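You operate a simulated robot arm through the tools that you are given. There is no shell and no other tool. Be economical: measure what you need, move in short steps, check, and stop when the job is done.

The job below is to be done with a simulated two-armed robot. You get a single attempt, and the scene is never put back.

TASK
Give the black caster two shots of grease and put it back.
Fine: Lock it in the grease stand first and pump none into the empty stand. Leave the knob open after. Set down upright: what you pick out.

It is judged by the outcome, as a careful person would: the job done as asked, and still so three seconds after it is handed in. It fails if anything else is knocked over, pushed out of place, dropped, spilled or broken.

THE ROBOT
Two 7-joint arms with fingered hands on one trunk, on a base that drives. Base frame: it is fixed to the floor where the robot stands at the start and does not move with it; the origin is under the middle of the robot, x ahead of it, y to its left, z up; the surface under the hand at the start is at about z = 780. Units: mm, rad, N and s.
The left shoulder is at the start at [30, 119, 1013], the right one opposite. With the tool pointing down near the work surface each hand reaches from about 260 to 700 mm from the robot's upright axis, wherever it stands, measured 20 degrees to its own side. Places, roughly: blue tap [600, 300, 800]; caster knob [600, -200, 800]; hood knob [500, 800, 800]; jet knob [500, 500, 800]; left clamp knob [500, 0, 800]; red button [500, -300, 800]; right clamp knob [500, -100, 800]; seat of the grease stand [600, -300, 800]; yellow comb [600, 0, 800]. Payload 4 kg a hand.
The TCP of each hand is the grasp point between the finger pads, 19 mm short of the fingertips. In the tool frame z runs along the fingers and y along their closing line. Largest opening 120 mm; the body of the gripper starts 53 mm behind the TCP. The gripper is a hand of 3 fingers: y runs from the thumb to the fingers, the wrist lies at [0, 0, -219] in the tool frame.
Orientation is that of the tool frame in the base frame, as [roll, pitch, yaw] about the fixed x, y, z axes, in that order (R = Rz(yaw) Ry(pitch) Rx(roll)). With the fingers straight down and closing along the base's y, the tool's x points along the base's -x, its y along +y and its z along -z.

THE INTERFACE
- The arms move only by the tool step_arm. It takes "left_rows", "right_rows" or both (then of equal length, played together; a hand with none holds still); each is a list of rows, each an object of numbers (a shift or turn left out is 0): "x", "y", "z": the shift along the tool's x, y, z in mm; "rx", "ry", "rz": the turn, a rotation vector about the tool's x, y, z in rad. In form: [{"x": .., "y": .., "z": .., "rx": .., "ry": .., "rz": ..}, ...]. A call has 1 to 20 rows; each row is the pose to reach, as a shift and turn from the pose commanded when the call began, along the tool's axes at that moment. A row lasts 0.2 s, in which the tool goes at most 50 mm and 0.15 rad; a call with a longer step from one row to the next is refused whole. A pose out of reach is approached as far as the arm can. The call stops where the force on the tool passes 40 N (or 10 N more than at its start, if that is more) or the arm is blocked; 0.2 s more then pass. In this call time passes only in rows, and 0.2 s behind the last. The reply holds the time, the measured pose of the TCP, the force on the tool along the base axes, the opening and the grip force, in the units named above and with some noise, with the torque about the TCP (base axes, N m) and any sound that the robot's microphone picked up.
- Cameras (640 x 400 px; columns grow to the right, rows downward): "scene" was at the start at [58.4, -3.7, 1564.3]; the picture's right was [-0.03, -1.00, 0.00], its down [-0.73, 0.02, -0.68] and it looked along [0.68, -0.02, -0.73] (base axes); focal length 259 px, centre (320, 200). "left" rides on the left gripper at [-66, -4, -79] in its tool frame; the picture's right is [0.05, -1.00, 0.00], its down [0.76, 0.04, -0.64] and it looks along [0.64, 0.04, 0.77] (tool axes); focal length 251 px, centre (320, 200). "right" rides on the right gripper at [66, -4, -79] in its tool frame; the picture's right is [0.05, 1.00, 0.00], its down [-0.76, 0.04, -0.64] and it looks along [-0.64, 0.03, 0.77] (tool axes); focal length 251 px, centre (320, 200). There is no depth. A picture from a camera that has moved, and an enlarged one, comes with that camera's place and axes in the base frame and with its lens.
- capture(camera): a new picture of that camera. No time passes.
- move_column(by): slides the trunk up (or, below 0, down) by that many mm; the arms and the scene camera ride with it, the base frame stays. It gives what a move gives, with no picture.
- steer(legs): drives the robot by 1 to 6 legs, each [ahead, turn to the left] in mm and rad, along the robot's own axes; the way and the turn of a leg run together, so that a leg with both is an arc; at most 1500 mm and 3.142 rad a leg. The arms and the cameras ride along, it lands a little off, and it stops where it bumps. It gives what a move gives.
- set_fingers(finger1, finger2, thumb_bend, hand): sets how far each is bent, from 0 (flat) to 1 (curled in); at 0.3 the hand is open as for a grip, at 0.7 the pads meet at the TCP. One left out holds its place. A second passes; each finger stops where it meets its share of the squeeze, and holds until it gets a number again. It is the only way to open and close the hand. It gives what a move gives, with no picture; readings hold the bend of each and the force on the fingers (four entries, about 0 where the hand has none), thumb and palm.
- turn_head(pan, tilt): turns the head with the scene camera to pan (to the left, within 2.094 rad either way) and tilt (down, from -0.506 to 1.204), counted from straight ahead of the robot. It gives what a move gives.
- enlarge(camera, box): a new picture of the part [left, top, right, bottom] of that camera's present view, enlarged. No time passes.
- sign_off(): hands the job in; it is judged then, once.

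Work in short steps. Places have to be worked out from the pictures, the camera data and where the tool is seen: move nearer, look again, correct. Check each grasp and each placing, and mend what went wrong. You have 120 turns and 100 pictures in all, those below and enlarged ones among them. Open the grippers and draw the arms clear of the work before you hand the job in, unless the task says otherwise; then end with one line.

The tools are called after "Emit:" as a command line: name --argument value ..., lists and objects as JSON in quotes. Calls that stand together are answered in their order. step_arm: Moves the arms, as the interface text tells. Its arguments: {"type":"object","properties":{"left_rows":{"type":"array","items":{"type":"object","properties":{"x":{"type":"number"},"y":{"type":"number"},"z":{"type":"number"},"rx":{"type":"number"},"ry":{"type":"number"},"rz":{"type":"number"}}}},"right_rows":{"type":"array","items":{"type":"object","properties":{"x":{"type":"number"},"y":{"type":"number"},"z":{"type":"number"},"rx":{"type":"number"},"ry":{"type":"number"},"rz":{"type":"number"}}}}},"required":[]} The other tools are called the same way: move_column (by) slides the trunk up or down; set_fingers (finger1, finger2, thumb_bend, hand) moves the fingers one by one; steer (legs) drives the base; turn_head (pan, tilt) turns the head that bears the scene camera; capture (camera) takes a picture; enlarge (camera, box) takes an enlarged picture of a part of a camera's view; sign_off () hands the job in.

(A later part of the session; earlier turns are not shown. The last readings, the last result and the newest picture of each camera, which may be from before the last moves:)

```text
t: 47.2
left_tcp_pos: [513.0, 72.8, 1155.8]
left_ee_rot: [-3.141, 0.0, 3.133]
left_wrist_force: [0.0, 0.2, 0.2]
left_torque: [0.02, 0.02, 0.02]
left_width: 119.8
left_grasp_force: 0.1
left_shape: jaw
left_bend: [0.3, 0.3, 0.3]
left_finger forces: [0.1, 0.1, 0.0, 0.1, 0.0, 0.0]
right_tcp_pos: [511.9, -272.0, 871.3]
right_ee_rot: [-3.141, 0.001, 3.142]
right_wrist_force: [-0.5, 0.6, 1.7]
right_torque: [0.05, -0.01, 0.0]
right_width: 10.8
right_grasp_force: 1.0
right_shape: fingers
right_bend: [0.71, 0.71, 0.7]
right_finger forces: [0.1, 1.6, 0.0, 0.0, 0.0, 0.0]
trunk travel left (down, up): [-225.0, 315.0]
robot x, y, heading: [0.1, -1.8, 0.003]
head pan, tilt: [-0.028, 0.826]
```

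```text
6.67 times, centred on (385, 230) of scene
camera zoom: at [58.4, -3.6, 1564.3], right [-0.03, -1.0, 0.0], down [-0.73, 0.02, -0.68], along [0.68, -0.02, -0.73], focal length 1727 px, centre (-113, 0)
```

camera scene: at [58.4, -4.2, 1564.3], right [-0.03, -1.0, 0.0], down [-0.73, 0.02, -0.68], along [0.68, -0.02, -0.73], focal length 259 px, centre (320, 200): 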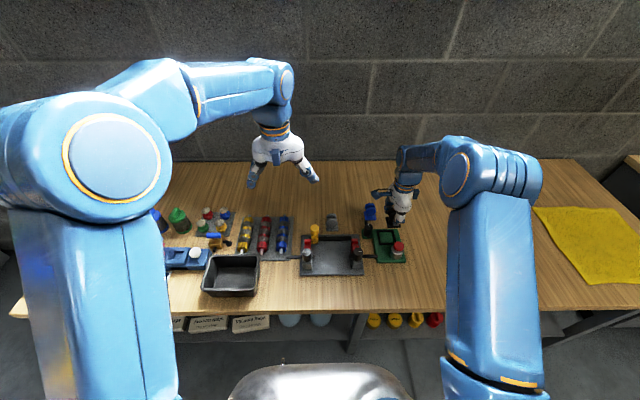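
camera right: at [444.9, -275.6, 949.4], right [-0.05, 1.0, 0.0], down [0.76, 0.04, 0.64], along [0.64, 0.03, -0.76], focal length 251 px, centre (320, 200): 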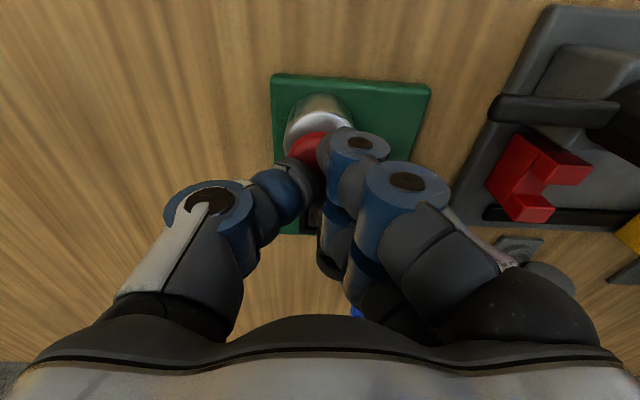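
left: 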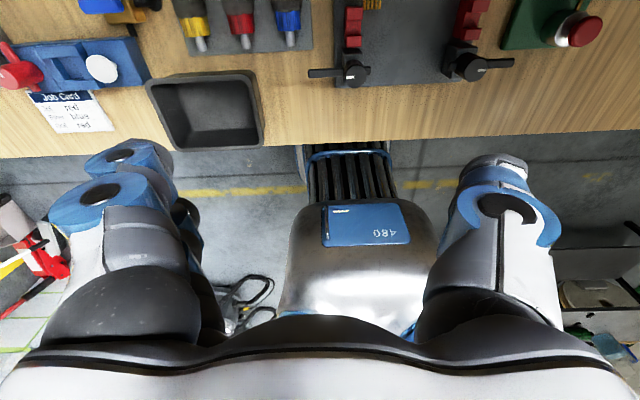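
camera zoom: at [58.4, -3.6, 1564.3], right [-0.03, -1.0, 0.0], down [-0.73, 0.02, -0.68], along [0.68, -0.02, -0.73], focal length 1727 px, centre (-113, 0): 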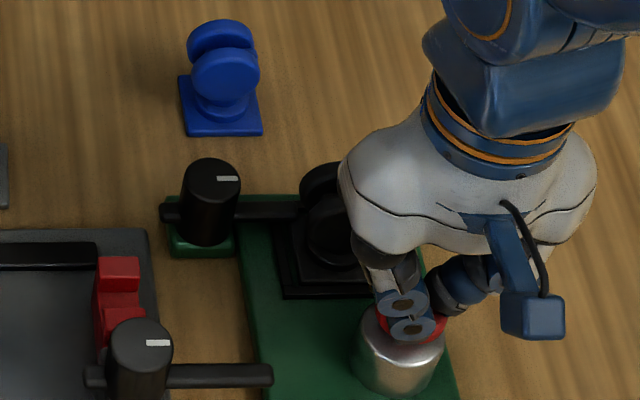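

Light contact has started (1.7 N). I'll press down in small steps for the first shot.

Emit:
step_arm --right_rows '[{"z": 2}, {"z": 4}, {"z": 6}]'

Emit:
enlarge --camera "scene" --box '[345, 200, 425, 260]'

```text
t: 48.0
left_tcp_pos: [512.5, 72.0, 1155.8]
left_ee_rot: [-3.142, 0.0, 3.131]
left_wrist_force: [-0.4, 0.3, 0.2]
left_torque: [-0.01, 0.01, 0.03]
left_width: 119.8
left_grasp_force: 0.2
left_shape: jaw
left_bend: [0.3, 0.3, 0.3]
left_finger forces: [0.0, 0.0, 0.1, 0.0, 0.1, 0.0]
right_tcp_pos: [512.1, -271.6, 864.1]
right_ee_rot: [-3.141, 0.003, -3.141]
right_wrist_force: [0.6, -0.3, 2.8]
right_torque: [0.05, -0.05, -0.03]
right_width: 10.6
right_grasp_force: 1.8
right_shape: fingers
right_bend: [0.71, 0.71, 0.7]
right_finger forces: [0.0, 3.7, 0.0, 0.0, 0.0, 0.0]
trunk travel left (down, up): [-225.0, 315.0]
robot x, y, heading: [3.3, -5.4, -0.001]
head pan, tilt: [-0.028, 0.826]
```

```text
6.67 times, centred on (385, 230) of scene
camera zoom: at [58.1, -3.4, 1564.3], right [-0.03, -1.0, 0.0], down [-0.73, 0.02, -0.68], along [0.68, -0.02, -0.73], focal length 1727 px, centre (-113, 0)
```

zoom: 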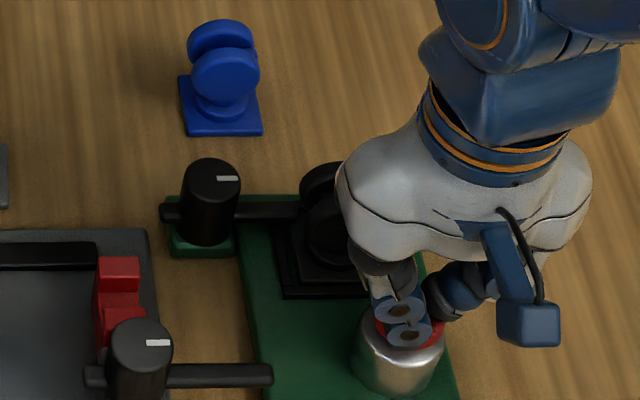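

The button yields like a spring (2.8 N). I'll keep pressing until it bottoms out or clicks.

Emit:
step_arm --right_rows '[{"z": 2}, {"z": 4}, {"z": 6}, {"z": 8}]'

```text
t: 49.0
left_tcp_pos: [510.8, 74.1, 1155.5]
left_ee_rot: [-3.141, 0.001, 3.132]
left_wrist_force: [1.2, 0.0, 0.0]
left_torque: [-0.01, -0.01, -0.02]
left_width: 119.7
left_grasp_force: 0.1
left_shape: jaw
left_bend: [0.3, 0.3, 0.3]
left_finger forces: [0.1, 0.1, 0.0, 0.0, 0.0, 0.1]
right_tcp_pos: [512.0, -270.8, 858.3]
right_ee_rot: [-3.142, 0.005, 3.141]
right_wrist_force: [2.1, 3.1, 18.4]
right_torque: [0.23, -0.17, 0.02]
right_width: 10.4
right_grasp_force: 9.2
right_shape: fingers
right_bend: [0.71, 0.71, 0.7]
right_finger forces: [0.0, 16.8, 0.0, 0.0, 1.5, 0.0]
trunk travel left (down, up): [-225.0, 315.0]
robot x, y, heading: [2.0, -5.4, -0.002]
head pan, tilt: [-0.028, 0.826]
```

Force jumped to 18 N, so it's probably at the bottom of its travel. I'll push 2 mm more to be sure, then look.

Emit:
step_arm --right_rows '[{"z": 1}, {"z": 2}]'

Emit:
enlarge --camera "scene" --box '[375, 215, 415, 255]'

```text
t: 49.6
left_tcp_pos: [511.1, 74.5, 1156.6]
left_ee_rot: [-3.139, 0.002, 3.132]
left_wrist_force: [0.5, 0.9, 0.8]
left_torque: [0.0, 0.02, 0.01]
left_width: 119.9
left_grasp_force: 0.1
left_shape: jaw
left_bend: [0.3, 0.3, 0.3]
left_finger forces: [0.0, 0.1, 0.0, 0.0, 0.1, 0.0]
right_tcp_pos: [511.1, -270.5, 857.6]
right_ee_rot: [-3.14, 0.005, -3.141]
right_wrist_force: [1.9, 4.0, 29.4]
right_torque: [0.25, -0.26, 0.08]
right_width: 10.2
right_grasp_force: 15.5
right_shape: fingers
right_bend: [0.71, 0.7, 0.71]
right_finger forces: [0.1, 24.1, 0.0, 0.1, 5.4, 0.0]
trunk travel left (down, up): [-225.0, 315.0]
robot x, y, heading: [-0.8, -0.5, 0.002]
head pan, tilt: [-0.028, 0.826]
```

```text
10.00 times, centred on (395, 235) of scene
camera zoom: at [55.8, -1.7, 1564.6], right [-0.03, -1.0, 0.0], down [-0.73, 0.02, -0.68], along [0.68, -0.02, -0.73], focal length 2590 px, centre (-430, -150)
```

zoom: 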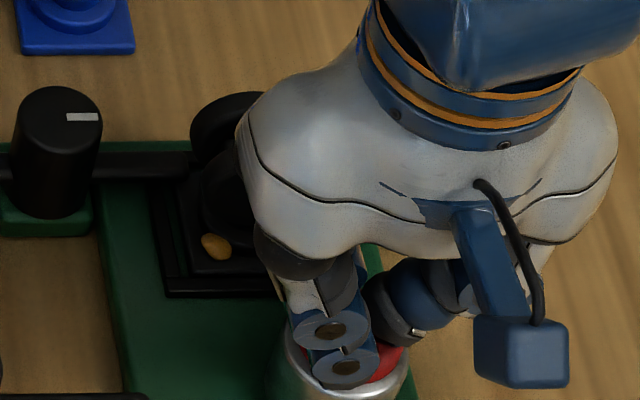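

A yellow grease blob has appeared on the caster, so the first shot is in. I'll rise fully off the button.

Emit:
step_arm --right_rows '[{"z": -5}, {"z": -12}, {"z": -22}, {"z": -32}]'

Emit:
enlarge --camera "scene" --box '[375, 215, 415, 255]'

Emit:
enlarge --camera "right" --box '[260, 60, 420, 260]'

```text
t: 50.6
left_tcp_pos: [512.9, 73.2, 1156.0]
left_ee_rot: [-3.141, -0.001, 3.132]
left_wrist_force: [-0.1, 0.4, 0.0]
left_torque: [0.0, 0.01, 0.01]
left_width: 120.0
left_grasp_force: 0.0
left_shape: jaw
left_bend: [0.3, 0.3, 0.3]
left_finger forces: [0.0, 0.0, 0.0, 0.0, 0.0, 0.1]
right_tcp_pos: [509.5, -270.2, 886.2]
right_ee_rot: [-3.141, -0.001, -3.141]
right_wrist_force: [-0.2, -0.3, -1.1]
right_torque: [0.0, -0.01, 0.04]
right_width: 10.3
right_grasp_force: 0.1
right_shape: fingers
right_bend: [0.71, 0.71, 0.7]
right_finger forces: [0.0, 0.1, 0.0, 0.0, 0.0, 0.0]
trunk travel left (down, up): [-225.0, 315.0]
robot x, y, heading: [0.5, 0.7, 0.005]
head pan, tilt: [-0.028, 0.826]
```

```text
10.00 times, centred on (395, 235) of scene
camera zoom: at [58.2, -3.5, 1564.3], right [-0.03, -1.0, 0.0], down [-0.73, 0.02, -0.68], along [0.68, -0.02, -0.73], focal length 2590 px, centre (-430, -150)
```

zoom: 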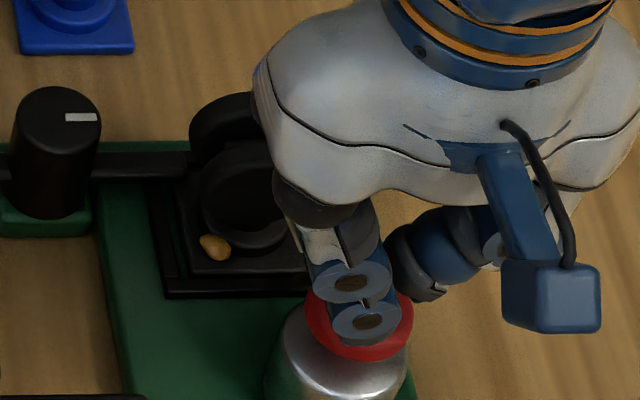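

```text
2.00 times, centred on (340, 160) of right
camera zoom: at [442.9, -273.7, 965.6], right [-0.05, 1.0, 0.0], down [0.76, 0.04, 0.64], along [0.64, 0.03, -0.77], focal length 503 px, centre (280, 280)
```

zoom: 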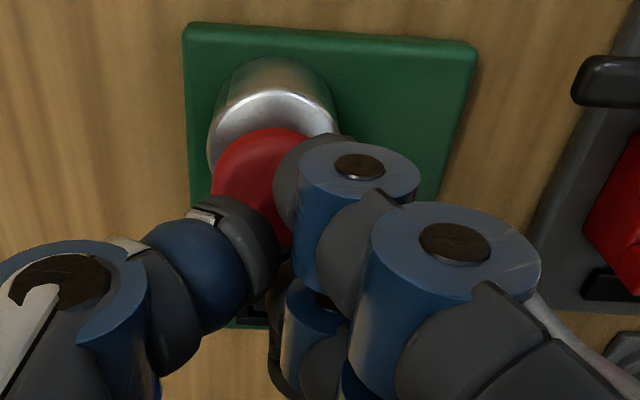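

The button sprang back and there's a single blob. I'll do the second press to the same depth.

Emit:
step_arm --right_rows '[{"z": 8}, {"z": 14}, {"z": 18}, {"z": 22}, {"z": 26}, {"z": 29}, {"z": 31}, {"z": 32}]'

Emit:
enlarge --camera "scene" --box '[375, 215, 415, 255]'

```text
t: 52.4
left_tcp_pos: [510.9, 74.0, 1156.5]
left_ee_rot: [3.14, -0.001, 3.134]
left_wrist_force: [0.4, 0.4, 0.1]
left_torque: [-0.01, 0.01, 0.03]
left_width: 120.1
left_grasp_force: 0.0
left_shape: jaw
left_bend: [0.3, 0.3, 0.3]
left_finger forces: [0.0, 0.0, 0.0, 0.1, 0.0, 0.0]
right_tcp_pos: [511.1, -272.2, 855.5]
right_ee_rot: [-3.14, 0.004, 3.141]
right_wrist_force: [4.9, -3.9, 22.6]
right_torque: [-0.11, -0.08, 0.01]
right_width: 9.1
right_grasp_force: 12.2
right_shape: fingers
right_bend: [0.71, 0.71, 0.73]
right_finger forces: [0.4, 6.0, 0.1, 0.0, 17.1, 0.0]
trunk travel left (down, up): [-225.0, 315.0]
robot x, y, heading: [1.4, -0.1, -0.007]
head pan, tilt: [-0.028, 0.826]
```

```text
10.00 times, centred on (395, 235) of scene
camera zoom: at [56.7, -2.9, 1564.6], right [-0.03, -1.0, 0.0], down [-0.73, 0.02, -0.68], along [0.68, -0.02, -0.73], focal length 2590 px, centre (-430, -150)
```

zoom: 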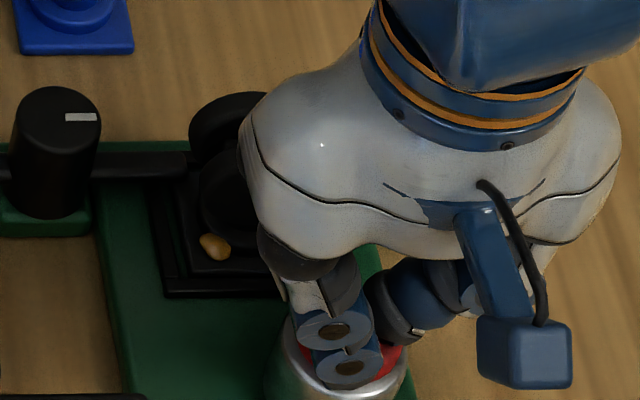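

The press reached the same depth (855.5, 22.6 N). I'll rise and check the number of blobs.

Emit:
step_arm --right_rows '[{"z": -5}, {"z": -12}, {"z": -30}, {"z": -60}, {"z": -100}]'

Emit:
enlarge --camera "scene" --box '[375, 215, 415, 245]'

Emit:
capture --camera "right"

```text
t: 53.6
left_tcp_pos: [511.9, 71.8, 1156.0]
left_ee_rot: [-3.14, 0.0, 3.133]
left_wrist_force: [0.1, 0.0, 0.1]
left_torque: [0.01, -0.01, 0.0]
left_width: 119.8
left_grasp_force: 0.0
left_shape: jaw
left_bend: [0.3, 0.3, 0.3]
left_finger forces: [0.0, 0.1, 0.1, 0.0, 0.0, 0.1]
right_tcp_pos: [513.7, -271.4, 953.4]
right_ee_rot: [3.141, 0.002, -3.142]
right_wrist_force: [0.2, -0.5, -0.8]
right_torque: [-0.02, -0.08, 0.01]
right_width: 10.1
right_grasp_force: 0.1
right_shape: fingers
right_bend: [0.71, 0.71, 0.7]
right_finger forces: [0.1, 0.0, 0.0, 0.0, 0.0, 0.0]
trunk travel left (down, up): [-225.0, 315.0]
robot x, y, heading: [3.2, -4.0, 0.001]
head pan, tilt: [-0.028, 0.826]
```

```text
13.33 times, centred on (395, 230) of scene
camera zoom: at [57.5, -3.4, 1564.3], right [-0.03, -1.0, 0.0], down [-0.73, 0.02, -0.68], along [0.68, -0.02, -0.73], focal length 3454 px, centre (-680, -200)
```

zoom: 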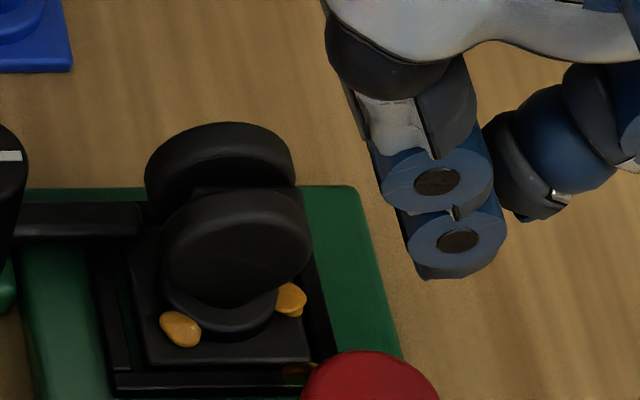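

```text
34 pictures are left
camera right: at [446.2, -275.1, 1033.8], right [-0.05, 1.0, 0.0], down [0.76, 0.04, 0.64], along [0.64, 0.03, -0.77], focal length 251 px, centre (320, 200)
```

right: 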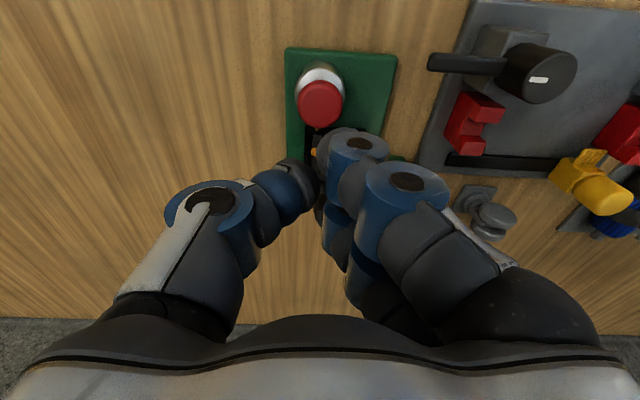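

Two grease blobs are now on the caster, one per press. Next I'll reopen the knob: move over it, with the hand yawed so I can turn it 90° counter-clockwise in one grip without touching the caster.

Emit:
step_arm --right_rows '[{"x": -5.5, "y": 5.3, "rz": 0.149}, {"x": -11, "y": 10.6, "rz": 0.298}, {"x": -16.7, "y": 15.9, "rz": 0.447}, {"x": -22.2, "y": 21.2, "rz": 0.596}, {"x": -27.8, "y": 26.5, "rz": 0.745}, {"x": -33.4, "y": 31.8, "rz": 0.894}, {"x": -39, "y": 37, "rz": 1.043}, {"x": -44.5, "y": 42.3, "rz": 1.192}, {"x": -50, "y": 47.6, "rz": 1.341}, {"x": -55.6, "y": 53, "rz": 1.49}, {"x": -61, "y": 58.2, "rz": 1.639}, {"x": -66.7, "y": 63.5, "rz": 1.788}, {"x": -72, "y": 68.8, "rz": 1.937}, {"x": -78, "y": 74, "rz": 2.086}, {"x": -83.4, "y": 79.4, "rz": 2.235}, {"x": -89, "y": 84.7, "rz": 2.384}]'

Emit:
set_fingers --hand "right" --finger1 0.58 --finger2 0.58 --thumb_bend 0.53

Emit:
capture --camera "right"

```text
t: 57.0
left_tcp_pos: [512.4, 74.2, 1155.2]
left_ee_rot: [-3.141, 0.0, 3.133]
left_wrist_force: [0.2, 0.3, -0.4]
left_torque: [0.01, -0.01, 0.01]
left_width: 119.9
left_grasp_force: 0.0
left_shape: jaw
left_bend: [0.3, 0.3, 0.3]
left_finger forces: [0.0, 0.0, 0.0, 0.1, 0.1, 0.0]
right_tcp_pos: [600.4, -185.4, 953.0]
right_ee_rot: [-3.142, 0.0, 0.753]
right_wrist_force: [0.9, 0.7, -0.2]
right_torque: [-0.01, -0.02, 0.0]
right_width: 10.2
right_grasp_force: 0.1
right_shape: fingers
right_bend: [0.71, 0.71, 0.7]
right_finger forces: [0.1, 0.0, 0.0, 0.0, 0.0, 0.1]
trunk travel left (down, up): [-225.0, 315.0]
robot x, y, heading: [-4.0, 1.2, -0.003]
head pan, tilt: [-0.028, 0.826]
```

```text
t: 58.0
left_tcp_pos: [512.4, 73.3, 1155.6]
left_ee_rot: [3.141, -0.001, 3.134]
left_wrist_force: [0.7, 0.0, -0.7]
left_torque: [-0.03, 0.03, 0.0]
left_width: 120.1
left_grasp_force: 0.1
left_shape: jaw
left_bend: [0.3, 0.3, 0.3]
left_finger forces: [0.1, 0.0, 0.0, 0.0, 0.0, 0.1]
right_tcp_pos: [600.0, -186.4, 953.3]
right_ee_rot: [-3.141, -0.001, 0.757]
right_wrist_force: [-1.2, -0.1, -0.6]
right_torque: [0.0, -0.01, 0.03]
right_width: 52.5
right_grasp_force: 0.1
right_shape: fingers
right_bend: [0.57, 0.57, 0.53]
right_finger forces: [0.1, 0.0, 0.0, 0.0, 0.1, 0.0]
trunk travel left (down, up): [-225.0, 315.0]
robot x, y, heading: [1.2, 0.2, -0.001]
head pan, tilt: [-0.028, 0.826]
```

```text
33 pictures are left
camera right: at [645.4, -138.4, 1033.0], right [0.73, -0.69, 0.0], down [-0.53, -0.56, 0.64], along [-0.44, -0.47, -0.77], focal length 251 px, centre (320, 200)
```

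right: 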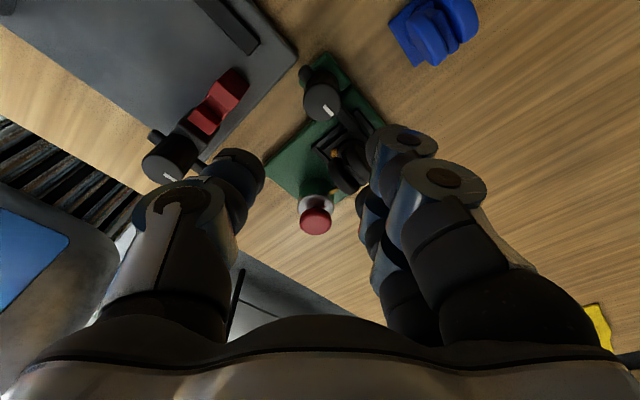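

I'm aligned over the knob. I'll descend to grip height and check.

Emit:
step_arm --right_rows '[{"z": 35}, {"z": 70}, {"z": 95}, {"z": 108}, {"z": 117}]'

Emit:
capture --camera "right"

```text
t: 59.2
left_tcp_pos: [512.9, 73.8, 1155.6]
left_ee_rot: [3.141, 0.0, 3.133]
left_wrist_force: [-0.9, -0.3, -0.8]
left_torque: [0.01, 0.0, 0.01]
left_width: 119.8
left_grasp_force: 0.0
left_shape: jaw
left_bend: [0.3, 0.3, 0.3]
left_finger forces: [0.0, 0.0, 0.1, 0.0, 0.1, 0.1]
right_tcp_pos: [602.2, -186.2, 837.7]
right_ee_rot: [3.14, 0.0, 0.757]
right_wrist_force: [-0.7, 0.1, -0.6]
right_torque: [0.02, -0.01, 0.0]
right_width: 52.7
right_grasp_force: 0.1
right_shape: fingers
right_bend: [0.57, 0.57, 0.53]
right_finger forces: [0.0, 0.0, 0.0, 0.0, 0.0, 0.0]
trunk travel left (down, up): [-225.0, 315.0]
robot x, y, heading: [1.1, -1.6, -0.003]
head pan, tilt: [-0.028, 0.826]
```

```text
32 pictures are left
camera right: at [646.3, -138.5, 916.4], right [0.73, -0.69, 0.0], down [-0.53, -0.56, 0.64], along [-0.44, -0.47, -0.77], focal length 251 px, centre (320, 200)
```

right: 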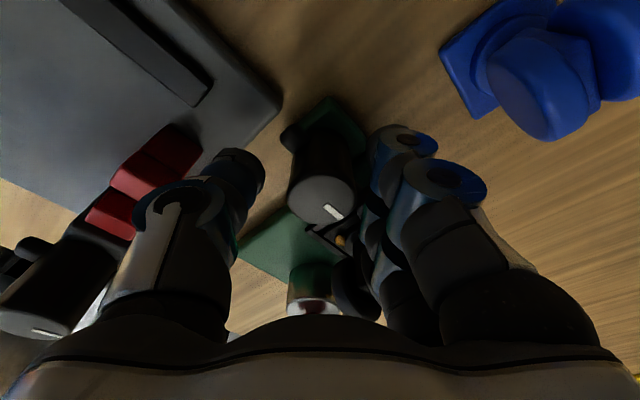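

The knob is between the thumb and fingers. I'll grip it and start turning counter-clockwise.

Emit:
set_fingers --hand "right" --finger1 0.68 --finger2 0.68 --thumb_bend 0.68

Emit:
step_arm --right_rows '[{"rz": -0.12}, {"rz": -0.24}, {"rz": -0.36}, {"rz": -0.48}, {"rz": -0.6}, {"rz": -0.72}]'

Emit:
enlarge --camera "scene" --box '[345, 200, 425, 260]'

```text
t: 60.2
left_tcp_pos: [511.9, 72.4, 1155.1]
left_ee_rot: [3.141, 0.0, 3.133]
left_wrist_force: [-0.7, -0.3, -1.0]
left_torque: [0.03, -0.05, -0.03]
left_width: 119.8
left_grasp_force: 0.0
left_shape: jaw
left_bend: [0.3, 0.3, 0.3]
left_finger forces: [0.0, 0.0, 0.0, 0.0, 0.0, 0.0]
right_tcp_pos: [601.6, -187.0, 837.3]
right_ee_rot: [3.141, 0.001, 0.758]
right_wrist_force: [1.5, -2.5, -1.6]
right_torque: [-0.04, -0.03, 0.01]
right_width: 27.7
right_grasp_force: 8.4
right_shape: fingers
right_bend: [0.65, 0.64, 0.62]
right_finger forces: [3.1, 5.5, 0.0, 0.0, 7.6, 0.0]
trunk travel left (down, up): [-225.0, 315.0]
robot x, y, heading: [2.6, -0.8, -0.006]
head pan, tilt: [-0.028, 0.826]
```

```text
t: 61.6
left_tcp_pos: [512.3, 72.2, 1155.7]
left_ee_rot: [3.141, 0.0, 3.133]
left_wrist_force: [-0.2, -0.9, -0.3]
left_torque: [0.01, 0.01, 0.02]
left_width: 120.0
left_grasp_force: 0.2
left_shape: jaw
left_bend: [0.3, 0.3, 0.3]
left_finger forces: [0.1, 0.0, 0.0, 0.0, 0.1, 0.0]
right_tcp_pos: [599.2, -185.6, 836.7]
right_ee_rot: [-3.139, 0.0, 1.48]
right_wrist_force: [-1.3, 1.7, -5.5]
right_torque: [0.03, 0.02, -0.03]
right_width: 27.2
right_grasp_force: 7.9
right_shape: fingers
right_bend: [0.66, 0.64, 0.62]
right_finger forces: [2.2, 4.9, 0.0, 0.1, 9.3, 0.0]
trunk travel left (down, up): [-225.0, 315.0]
robot x, y, heading: [-3.0, -1.5, -0.001]
head pan, tilt: [-0.028, 0.826]
```

```text
6.67 times, centred on (385, 230) of scene
camera zoom: at [58.8, -3.7, 1564.2], right [-0.03, -1.0, 0.0], down [-0.73, 0.02, -0.68], along [0.68, -0.02, -0.73], focal length 1727 px, centre (-113, 0)
```

zoom: 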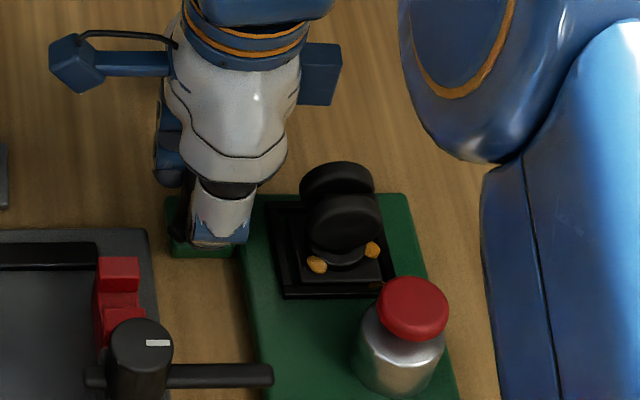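

The lever has left the caster. I'll continue counter-clockwise to complete 90°.

Emit:
step_arm --right_rows '[{"rz": -0.12}, {"rz": -0.24}, {"rz": -0.36}, {"rz": -0.48}, {"rz": -0.6}, {"rz": -0.72}, {"rz": -0.84}, {"rz": -0.92}]'

Emit:
capture --camera "right"

Emit:
enlarge --camera "scene" --box '[345, 200, 425, 260]'

```text
t: 63.4
left_tcp_pos: [512.5, 71.5, 1155.9]
left_ee_rot: [-3.142, -0.002, 3.134]
left_wrist_force: [-0.2, -1.0, 0.5]
left_torque: [-0.01, -0.01, -0.01]
left_width: 119.7
left_grasp_force: 0.1
left_shape: jaw
left_bend: [0.3, 0.3, 0.3]
left_finger forces: [0.1, 0.0, 0.0, 0.1, 0.0, 0.0]
right_tcp_pos: [599.3, -188.6, 838.2]
right_ee_rot: [-3.14, -0.001, 2.4]
right_wrist_force: [-5.2, -0.3, -7.4]
right_torque: [0.03, 0.1, -0.05]
right_width: 27.2
right_grasp_force: 8.0
right_shape: fingers
right_bend: [0.66, 0.65, 0.62]
right_finger forces: [2.0, 4.1, 0.0, 0.0, 10.2, 0.1]
trunk travel left (down, up): [-225.0, 315.0]
robot x, y, heading: [3.0, -2.1, 0.002]
head pan, tilt: [-0.028, 0.826]
```

```text
30 pictures are left
camera right: at [547.2, -144.9, 916.7], right [0.64, 0.77, 0.0], down [0.59, -0.49, 0.64], along [0.5, -0.41, -0.77], focal length 251 px, centre (320, 200)
```

right: 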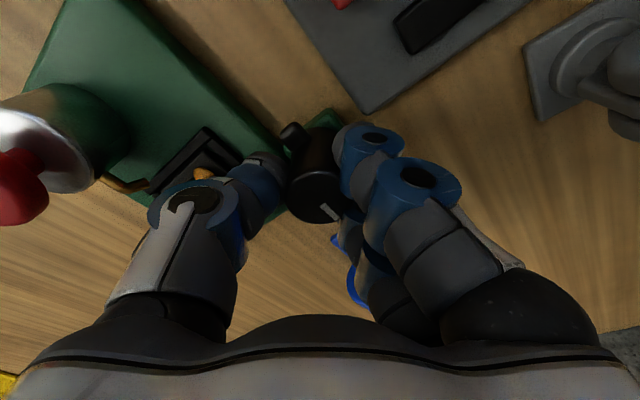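

```text
6.67 times, centred on (385, 230) of scene
camera zoom: at [58.4, -3.8, 1564.2], right [-0.03, -1.0, 0.0], down [-0.73, 0.02, -0.68], along [0.68, -0.02, -0.73], focal length 1727 px, centre (-113, 0)
```

zoom: 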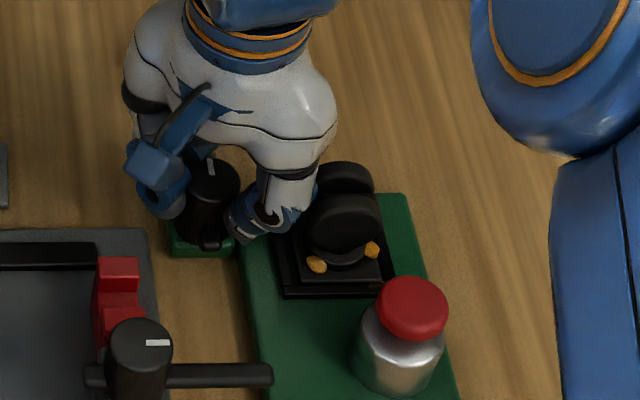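

The mark points +x again, its original position, and the thumb is close to the wheel. I'll release by opening the fingers only and then lift straight up.

Emit:
set_fingers --hand "right" --finger1 0.54 --finger2 0.54

Emit:
step_arm --right_rows '[{"z": -10}, {"z": -30}, {"z": -65}, {"z": -100}, {"z": -125}]'

Emit:
enlarge --camera "scene" --box '[345, 200, 425, 260]'

```text
t: 64.4
left_tcp_pos: [512.5, 72.4, 1156.3]
left_ee_rot: [3.14, -0.001, 3.131]
left_wrist_force: [0.2, -0.4, 0.0]
left_torque: [0.01, 0.0, -0.01]
left_width: 119.9
left_grasp_force: 0.2
left_shape: jaw
left_bend: [0.3, 0.3, 0.3]
left_finger forces: [0.0, 0.1, 0.0, 0.0, 0.1, 0.0]
right_tcp_pos: [598.3, -188.5, 837.4]
right_ee_rot: [3.14, 0.001, 2.397]
right_wrist_force: [-7.4, -5.4, -3.0]
right_torque: [-0.01, 0.08, -0.02]
right_width: 45.0
right_grasp_force: 4.8
right_shape: fingers
right_bend: [0.54, 0.54, 0.62]
right_finger forces: [0.0, 0.1, 0.0, 0.0, 9.7, 0.0]
trunk travel left (down, up): [-225.0, 315.0]
robot x, y, heading: [-0.5, 0.8, 0.002]
head pan, tilt: [-0.028, 0.826]
```

```text
t: 65.6
left_tcp_pos: [512.7, 71.9, 1156.2]
left_ee_rot: [-3.141, 0.0, 3.133]
left_wrist_force: [-0.7, -0.6, 1.2]
left_torque: [0.04, -0.01, 0.02]
left_width: 120.2
left_grasp_force: 0.2
left_shape: jaw
left_bend: [0.3, 0.3, 0.3]
left_finger forces: [0.0, 0.0, 0.0, 0.1, 0.0, 0.0]
right_tcp_pos: [598.6, -186.3, 963.9]
right_ee_rot: [3.141, -0.001, 2.398]
right_wrist_force: [-0.9, -0.2, 0.5]
right_torque: [-0.01, -0.04, 0.01]
right_width: 37.0
right_grasp_force: 0.0
right_shape: fingers
right_bend: [0.54, 0.54, 0.68]
right_finger forces: [0.0, 0.1, 0.1, 0.0, 0.1, 0.0]
trunk travel left (down, up): [-225.0, 315.0]
robot x, y, heading: [0.9, -0.5, 0.0]
head pan, tilt: [-0.028, 0.826]
```

```text
6.67 times, centred on (385, 230) of scene
camera zoom: at [58.0, -3.6, 1564.3], right [-0.03, -1.0, 0.0], down [-0.73, 0.02, -0.68], along [0.68, -0.02, -0.73], focal length 1727 px, centre (-113, 0)
```

zoom: 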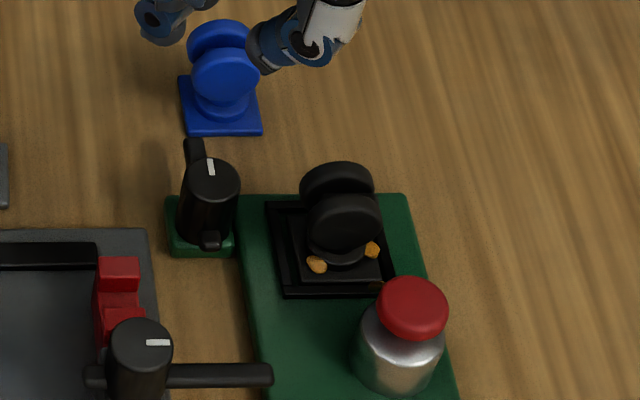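

The knob is back open with the lever in its original direction, and the caster is still seated. I'll move over the caster to pick it up.

Emit:
step_arm --right_rows '[{"x": -5, "y": -10, "rz": 0.142}, {"x": -10.5, "y": -20, "rz": 0.284}, {"x": -16, "y": -30, "rz": 0.426}, {"x": -21, "y": -39, "rz": 0.568}, {"x": -26, "y": -49, "rz": 0.71}, {"x": -31.4, "y": -58.7, "rz": 0.852}]'

Emit:
set_fingers --hand "right" --finger1 0.53 --finger2 0.53 --thumb_bend 0.53

Emit:
capture --camera "right"

```text
t: 67.0
left_tcp_pos: [511.9, 72.6, 1155.9]
left_ee_rot: [3.141, 0.0, 3.134]
left_wrist_force: [0.4, 0.5, 0.7]
left_torque: [0.01, 0.0, -0.03]
left_width: 119.7
left_grasp_force: 0.1
left_shape: jaw
left_bend: [0.3, 0.3, 0.3]
left_finger forces: [0.1, 0.0, 0.0, 0.0, 0.1, 0.0]
right_tcp_pos: [583.0, -251.9, 962.5]
right_ee_rot: [3.139, -0.002, 1.542]
right_wrist_force: [0.7, -0.1, 0.7]
right_torque: [0.0, -0.01, 0.01]
right_width: 37.0
right_grasp_force: 0.0
right_shape: fingers
right_bend: [0.54, 0.54, 0.68]
right_finger forces: [0.0, 0.1, 0.0, 0.0, 0.0, 0.0]
trunk travel left (down, up): [-225.0, 315.0]
robot x, y, heading: [1.6, -1.0, 0.003]
head pan, tilt: [-0.028, 0.826]
```

```text
t: 68.0
left_tcp_pos: [512.2, 73.2, 1156.3]
left_ee_rot: [-3.141, 0.001, 3.132]
left_wrist_force: [-0.7, -0.5, 0.5]
left_torque: [-0.01, 0.01, -0.02]
left_width: 120.2
left_grasp_force: 0.1
left_shape: jaw
left_bend: [0.3, 0.3, 0.3]
left_finger forces: [0.0, 0.0, 0.1, 0.0, 0.0, 0.0]
right_tcp_pos: [581.9, -250.8, 960.8]
right_ee_rot: [3.141, -0.002, 1.544]
right_wrist_force: [-0.8, 0.0, 0.8]
right_torque: [-0.01, 0.0, -0.04]
right_width: 58.7
right_grasp_force: 0.0
right_shape: fingers
right_bend: [0.53, 0.53, 0.53]
right_finger forces: [0.0, 0.0, 0.0, 0.0, 0.0, 0.0]
trunk travel left (down, up): [-225.0, 315.0]
robot x, y, heading: [-1.8, 2.1, -0.001]
head pan, tilt: [-0.028, 0.826]
```

```text
27 pictures are left
camera right: at [580.0, -184.8, 1041.4], right [1.0, 0.03, 0.0], down [0.02, -0.77, 0.64], along [0.02, -0.64, -0.77], focal length 251 px, centre (320, 200)
```

right: 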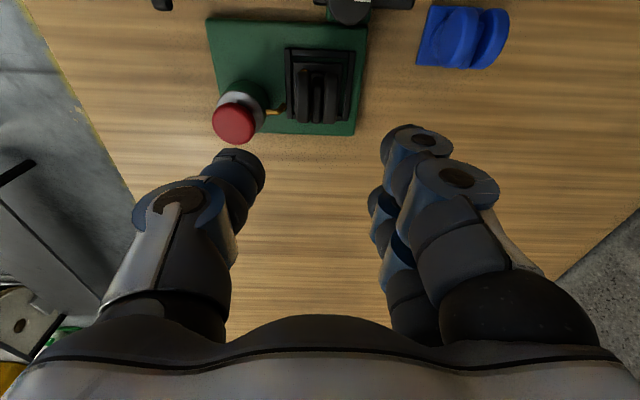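

The view matches the earlier release pose, so I'll descend to grip height and close.

Emit:
step_arm --right_rows '[{"z": 40}, {"z": 75}, {"z": 100}, {"z": 114}, {"z": 121}]'

Emit:
set_fingers --hand "right" --finger1 0.66 --finger2 0.66 --thumb_bend 0.66

Emit:
step_arm --right_rows '[{"z": -3}, {"z": -8}, {"z": -15}]'

Emit:
capture --camera "right"

```text
t: 69.2
left_tcp_pos: [511.8, 71.7, 1156.1]
left_ee_rot: [3.142, 0.001, 3.131]
left_wrist_force: [0.0, 0.1, 0.4]
left_torque: [0.02, -0.04, -0.01]
left_width: 119.9
left_grasp_force: 0.3
left_shape: jaw
left_bend: [0.3, 0.3, 0.3]
left_finger forces: [0.1, 0.0, 0.0, 0.0, 0.1, 0.1]
right_tcp_pos: [582.6, -252.5, 838.5]
right_ee_rot: [3.14, 0.001, 1.544]
right_wrist_force: [0.3, 0.6, 0.8]
right_torque: [-0.01, 0.0, 0.04]
right_width: 58.9
right_grasp_force: 0.1
right_shape: fingers
right_bend: [0.53, 0.53, 0.53]
right_finger forces: [0.1, 0.0, 0.0, 0.1, 0.1, 0.1]
trunk travel left (down, up): [-225.0, 315.0]
robot x, y, heading: [1.0, 1.4, -0.001]
head pan, tilt: [-0.028, 0.826]
```

```text
t: 70.2
left_tcp_pos: [512.4, 73.0, 1156.6]
left_ee_rot: [3.141, -0.001, 3.13]
left_wrist_force: [-0.9, 0.0, -0.4]
left_torque: [0.01, 0.02, -0.01]
left_width: 119.9
left_grasp_force: 0.0
left_shape: jaw
left_bend: [0.3, 0.3, 0.3]
left_finger forces: [0.1, 0.1, 0.1, 0.1, 0.0, 0.0]
right_tcp_pos: [582.0, -252.1, 839.0]
right_ee_rot: [-3.139, 0.0, 1.543]
right_wrist_force: [0.5, 1.2, 0.1]
right_torque: [-0.01, -0.03, 0.0]
right_width: 36.8
right_grasp_force: 10.1
right_shape: fingers
right_bend: [0.62, 0.62, 0.6]
right_finger forces: [5.2, 5.3, 0.0, 0.0, 10.7, 0.0]
trunk travel left (down, up): [-225.0, 315.0]
robot x, y, heading: [1.8, -1.9, 0.001]
head pan, tilt: [-0.028, 0.826]
```

```text
t: 71.0
left_tcp_pos: [512.0, 72.6, 1155.6]
left_ee_rot: [3.14, 0.0, 3.134]
left_wrist_force: [0.2, 0.4, -0.1]
left_torque: [0.0, 0.01, -0.01]
left_width: 120.0
left_grasp_force: 0.1
left_shape: jaw
left_bend: [0.3, 0.3, 0.3]
left_finger forces: [0.0, 0.0, 0.0, 0.0, 0.0, 0.0]
right_tcp_pos: [582.6, -250.7, 856.1]
right_ee_rot: [3.14, 0.0, 1.545]
right_wrist_force: [0.1, -0.2, -0.8]
right_torque: [-0.02, 0.02, -0.01]
right_width: 37.0
right_grasp_force: 10.6
right_shape: fingers
right_bend: [0.62, 0.62, 0.6]
right_finger forces: [5.2, 5.3, 0.1, 0.0, 10.7, 0.0]
trunk travel left (down, up): [-225.0, 315.0]
robot x, y, heading: [-3.5, -2.0, -0.003]
head pan, tilt: [-0.028, 0.826]
```

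```text
26 pictures are left
camera right: at [579.7, -184.8, 935.6], right [1.0, 0.03, 0.0], down [0.02, -0.77, 0.64], along [0.02, -0.64, -0.77], focal length 251 px, centre (320, 200)
```

right: 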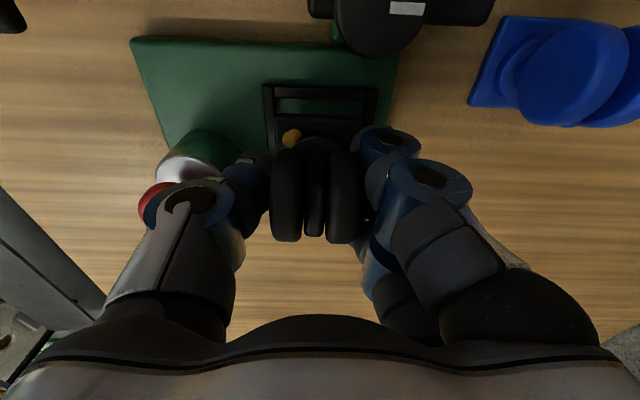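

The caster lifted freely with only its own weight. I'll raise it and carry it back over its original spot.

Emit:
step_arm --right_rows '[{"z": -30}, {"z": -60}, {"z": -80}, {"x": 25, "y": 16, "z": -80, "rz": -0.01}, {"x": 55, "y": 35, "z": -80, "rz": -0.02}, {"x": 85, "y": 54, "z": -80, "rz": -0.026}, {"x": 105, "y": 66, "z": -80, "rz": -0.026}, {"x": 114.4, "y": 72.2, "z": -80, "rz": -0.026}]'

Emit:
step_arm --right_rows '[{"z": 30}, {"z": 60}, {"z": 85}]'

Emit:
capture --camera "right"

Emit:
enlarge --camera "scene" --box '[315, 190, 411, 250]'

```text
t: 72.8
left_tcp_pos: [513.3, 72.8, 1155.8]
left_ee_rot: [-3.141, 0.0, 3.132]
left_wrist_force: [-0.2, -0.5, -0.1]
left_torque: [-0.02, 0.01, 0.0]
left_width: 120.1
left_grasp_force: 0.0
left_shape: jaw
left_bend: [0.3, 0.3, 0.3]
left_finger forces: [0.1, 0.1, 0.0, 0.1, 0.0, 0.1]
right_tcp_pos: [658.6, -138.6, 935.9]
right_ee_rot: [-3.141, 0.0, 1.569]
right_wrist_force: [-1.5, -0.2, -0.8]
right_torque: [0.01, 0.01, -0.01]
right_width: 36.5
right_grasp_force: 10.5
right_shape: fingers
right_bend: [0.62, 0.62, 0.6]
right_finger forces: [5.1, 5.2, 0.1, 0.1, 10.6, 0.0]
trunk travel left (down, up): [-225.0, 315.0]
robot x, y, heading: [0.7, -0.8, 0.003]
head pan, tilt: [-0.028, 0.826]
```

```text
t: 73.6
left_tcp_pos: [512.0, 73.2, 1155.2]
left_ee_rot: [-3.141, -0.001, 3.132]
left_wrist_force: [0.4, 0.0, -0.2]
left_torque: [0.0, 0.02, 0.0]
left_width: 120.0
left_grasp_force: 0.1
left_shape: jaw
left_bend: [0.3, 0.3, 0.3]
left_finger forces: [0.0, 0.0, 0.1, 0.0, 0.1, 0.1]
right_tcp_pos: [660.6, -140.6, 850.5]
right_ee_rot: [3.141, 0.001, 1.569]
right_wrist_force: [-0.2, 0.3, -1.7]
right_torque: [0.0, 0.0, -0.01]
right_width: 36.5
right_grasp_force: 11.4
right_shape: fingers
right_bend: [0.62, 0.62, 0.6]
right_finger forces: [5.2, 5.2, 0.0, 0.1, 10.5, 0.1]
trunk travel left (down, up): [-225.0, 315.0]
robot x, y, heading: [2.2, -3.4, 0.003]
head pan, tilt: [-0.028, 0.826]
```

```text
25 pictures are left
camera right: at [655.4, -73.9, 931.0], right [1.0, 0.05, 0.0], down [0.04, -0.76, 0.64], along [0.04, -0.64, -0.77], focal length 251 px, centre (320, 200)
```

right: 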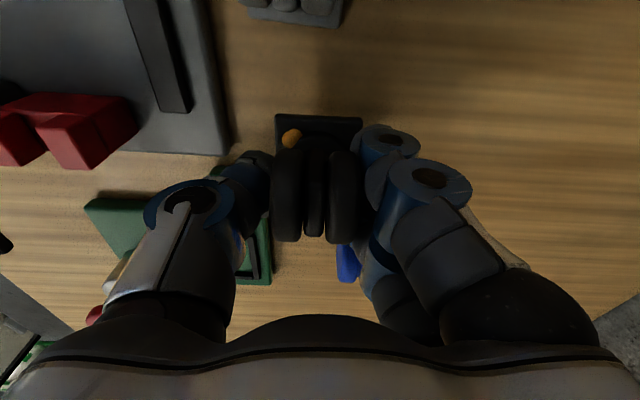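

```text
6.67 times, centred on (363, 220) of scene
camera zoom: at [59.1, -3.8, 1564.2], right [-0.03, -1.0, 0.0], down [-0.73, 0.02, -0.68], along [0.68, -0.02, -0.73], focal length 1727 px, centre (33, 67)
```

zoom: 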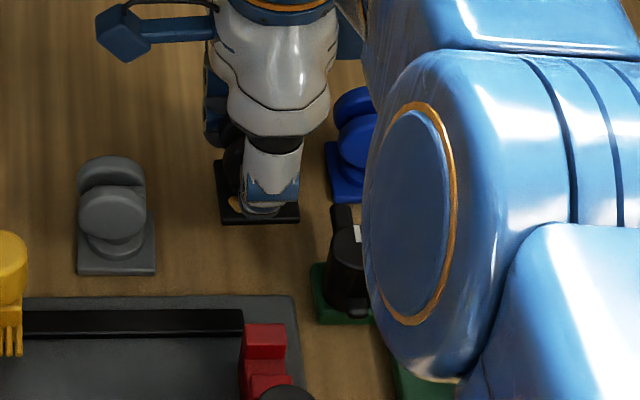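

It's about 22 mm above the bench. I'll lower with a 1.5 mm trim until contact.

Emit:
step_arm --right_rows '[{"x": 1, "y": -1, "z": 8}, {"x": 1.5, "y": -1.5, "z": 15}, {"x": 1.5, "y": -1.5, "z": 20}, {"x": 1.5, "y": -1.5, "z": 22}, {"x": 1.5, "y": -1.5, "z": 24}]'

```text
t: 74.8
left_tcp_pos: [513.4, 72.3, 1155.6]
left_ee_rot: [3.141, -0.002, 3.132]
left_wrist_force: [0.2, -0.3, -0.3]
left_torque: [-0.02, -0.01, 0.0]
left_width: 119.8
left_grasp_force: 0.0
left_shape: jaw
left_bend: [0.3, 0.3, 0.3]
left_finger forces: [0.0, 0.0, 0.0, 0.0, 0.0, 0.1]
right_tcp_pos: [656.9, -138.9, 827.3]
right_ee_rot: [-3.141, 0.0, 1.572]
right_wrist_force: [-0.2, -0.1, -0.6]
right_torque: [0.01, -0.01, 0.01]
right_width: 36.8
right_grasp_force: 10.5
right_shape: fingers
right_bend: [0.62, 0.62, 0.6]
right_finger forces: [5.0, 5.1, 0.0, 0.1, 10.4, 0.1]
trunk travel left (down, up): [-225.0, 315.0]
robot x, y, heading: [2.4, -3.0, 0.0]
head pan, tilt: [-0.028, 0.826]
```

There's no contact yet at 827.3, so I'll go down in 0.7 mm steps.

Emit:
step_arm --right_rows '[{"z": 0.7}, {"z": 1.4}, {"z": 2}]'

```text
t: 75.6
left_tcp_pos: [512.2, 72.3, 1155.4]
left_ee_rot: [-3.139, 0.0, 3.133]
left_wrist_force: [-0.1, 0.2, -0.3]
left_torque: [-0.01, -0.05, 0.03]
left_width: 119.9
left_grasp_force: 0.1
left_shape: jaw
left_bend: [0.3, 0.3, 0.3]
left_finger forces: [0.0, 0.0, 0.0, 0.1, 0.0, 0.1]
right_tcp_pos: [656.6, -137.1, 824.6]
right_ee_rot: [3.141, 0.0, 1.57]
right_wrist_force: [0.6, 0.2, -1.0]
right_torque: [0.01, 0.0, -0.04]
right_width: 36.7
right_grasp_force: 11.2
right_shape: fingers
right_bend: [0.62, 0.62, 0.6]
right_finger forces: [5.1, 5.2, 0.1, 0.0, 10.5, 0.1]
trunk travel left (down, up): [-225.0, 315.0]
robot x, y, heading: [-0.6, 3.0, -0.002]
head pan, tilt: [-0.028, 0.826]
```

Still no contact, since the grip height shifted a few mm when it was seated. I'll continue in small steps.

Emit:
step_arm --right_rows '[{"z": 0.8}, {"z": 1.6}, {"z": 2.4}, {"z": 3.2}]'

Emit:
capture --camera "right"

```text
t: 76.6
left_tcp_pos: [511.7, 72.2, 1156.8]
left_ee_rot: [-3.141, 0.0, 3.133]
left_wrist_force: [-0.5, 0.4, 0.2]
left_torque: [0.03, 0.0, 0.01]
left_width: 119.9
left_grasp_force: 0.1
left_shape: jaw
left_bend: [0.3, 0.3, 0.3]
left_finger forces: [0.0, 0.0, 0.1, 0.1, 0.0, 0.0]
right_tcp_pos: [656.7, -137.8, 823.7]
right_ee_rot: [3.138, 0.001, 1.57]
right_wrist_force: [1.1, -1.0, 5.7]
right_torque: [-0.01, 0.06, -0.02]
right_width: 36.6
right_grasp_force: 12.3
right_shape: fingers
right_bend: [0.62, 0.62, 0.6]
right_finger forces: [6.2, 6.5, 0.0, 0.1, 11.3, 0.0]
trunk travel left (down, up): [-225.0, 315.0]
robot x, y, heading: [2.7, -0.8, -0.004]
head pan, tilt: [-0.028, 0.826]
```

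```text
23 pictures are left
camera right: at [652.1, -71.4, 903.5], right [1.0, 0.05, 0.0], down [0.04, -0.76, 0.64], along [0.04, -0.64, -0.77], focal length 251 px, centre (320, 200)
```

right: 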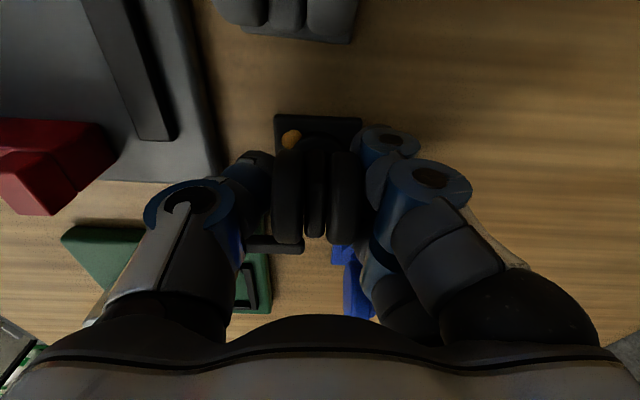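

It's down on the bench (5.7 N). I'll open the hand and rise straight up.

Emit:
set_fingers --hand "right" --finger1 0.48 --finger2 0.48 --thumb_bend 0.48

Emit:
step_arm --right_rows '[{"z": -15}, {"z": -40}, {"z": -80}, {"z": -120}, {"z": -150}]'

Emit:
capture --camera "right"

Emit:
enlarge --camera "scene" --box '[315, 190, 411, 250]'

```text
t: 77.6
left_tcp_pos: [511.3, 71.9, 1155.7]
left_ee_rot: [-3.141, 0.001, 3.131]
left_wrist_force: [-0.5, 0.0, -0.1]
left_torque: [-0.02, 0.0, 0.0]
left_width: 119.7
left_grasp_force: 0.1
left_shape: jaw
left_bend: [0.3, 0.3, 0.3]
left_finger forces: [0.1, 0.0, 0.1, 0.0, 0.0, 0.0]
right_tcp_pos: [656.9, -137.1, 824.0]
right_ee_rot: [3.14, -0.001, 1.571]
right_wrist_force: [-0.1, -1.0, 0.3]
right_torque: [-0.03, -0.02, 0.0]
right_width: 74.2
right_grasp_force: 0.0
right_shape: fingers
right_bend: [0.48, 0.48, 0.48]
right_finger forces: [0.1, 0.0, 0.0, 0.1, 0.0, 0.1]
trunk travel left (down, up): [-225.0, 315.0]
robot x, y, heading: [0.8, -1.0, 0.004]
head pan, tilt: [-0.028, 0.826]
```

```text
t: 78.8
left_tcp_pos: [511.9, 72.8, 1156.9]
left_ee_rot: [-3.141, -0.001, 3.132]
left_wrist_force: [-0.4, 1.5, 0.2]
left_torque: [-0.02, -0.04, 0.03]
left_width: 120.1
left_grasp_force: 0.0
left_shape: jaw
left_bend: [0.3, 0.3, 0.3]
left_finger forces: [0.0, 0.0, 0.0, 0.0, 0.0, 0.1]
right_tcp_pos: [656.3, -138.2, 975.6]
right_ee_rot: [3.141, 0.001, 1.571]
right_wrist_force: [0.3, 0.0, -0.1]
right_torque: [0.0, 0.01, 0.0]
right_width: 74.2
right_grasp_force: 0.0
right_shape: fingers
right_bend: [0.48, 0.48, 0.48]
right_finger forces: [0.0, 0.0, 0.0, 0.0, 0.0, 0.0]
trunk travel left (down, up): [-225.0, 315.0]
robot x, y, heading: [-0.6, -0.4, 0.0]
head pan, tilt: [-0.028, 0.826]
```

```text
22 pictures are left
camera right: at [651.4, -70.7, 1055.8], right [1.0, 0.05, 0.0], down [0.04, -0.76, 0.64], along [0.04, -0.64, -0.77], focal length 251 px, centre (320, 200)
```

right: 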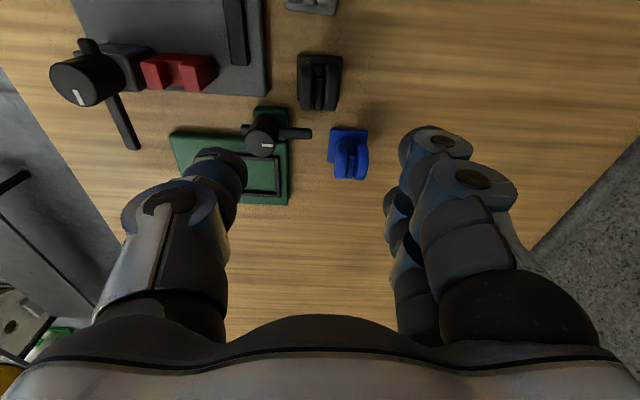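

```text
6.67 times, centred on (363, 220) of scene
camera zoom: at [57.7, -3.6, 1564.3], right [-0.03, -1.0, 0.0], down [-0.73, 0.02, -0.68], along [0.68, -0.02, -0.73], focal length 1727 px, centre (33, 67)
```

zoom: 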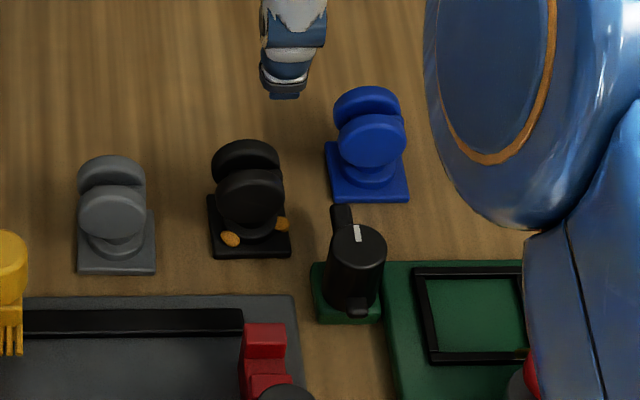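

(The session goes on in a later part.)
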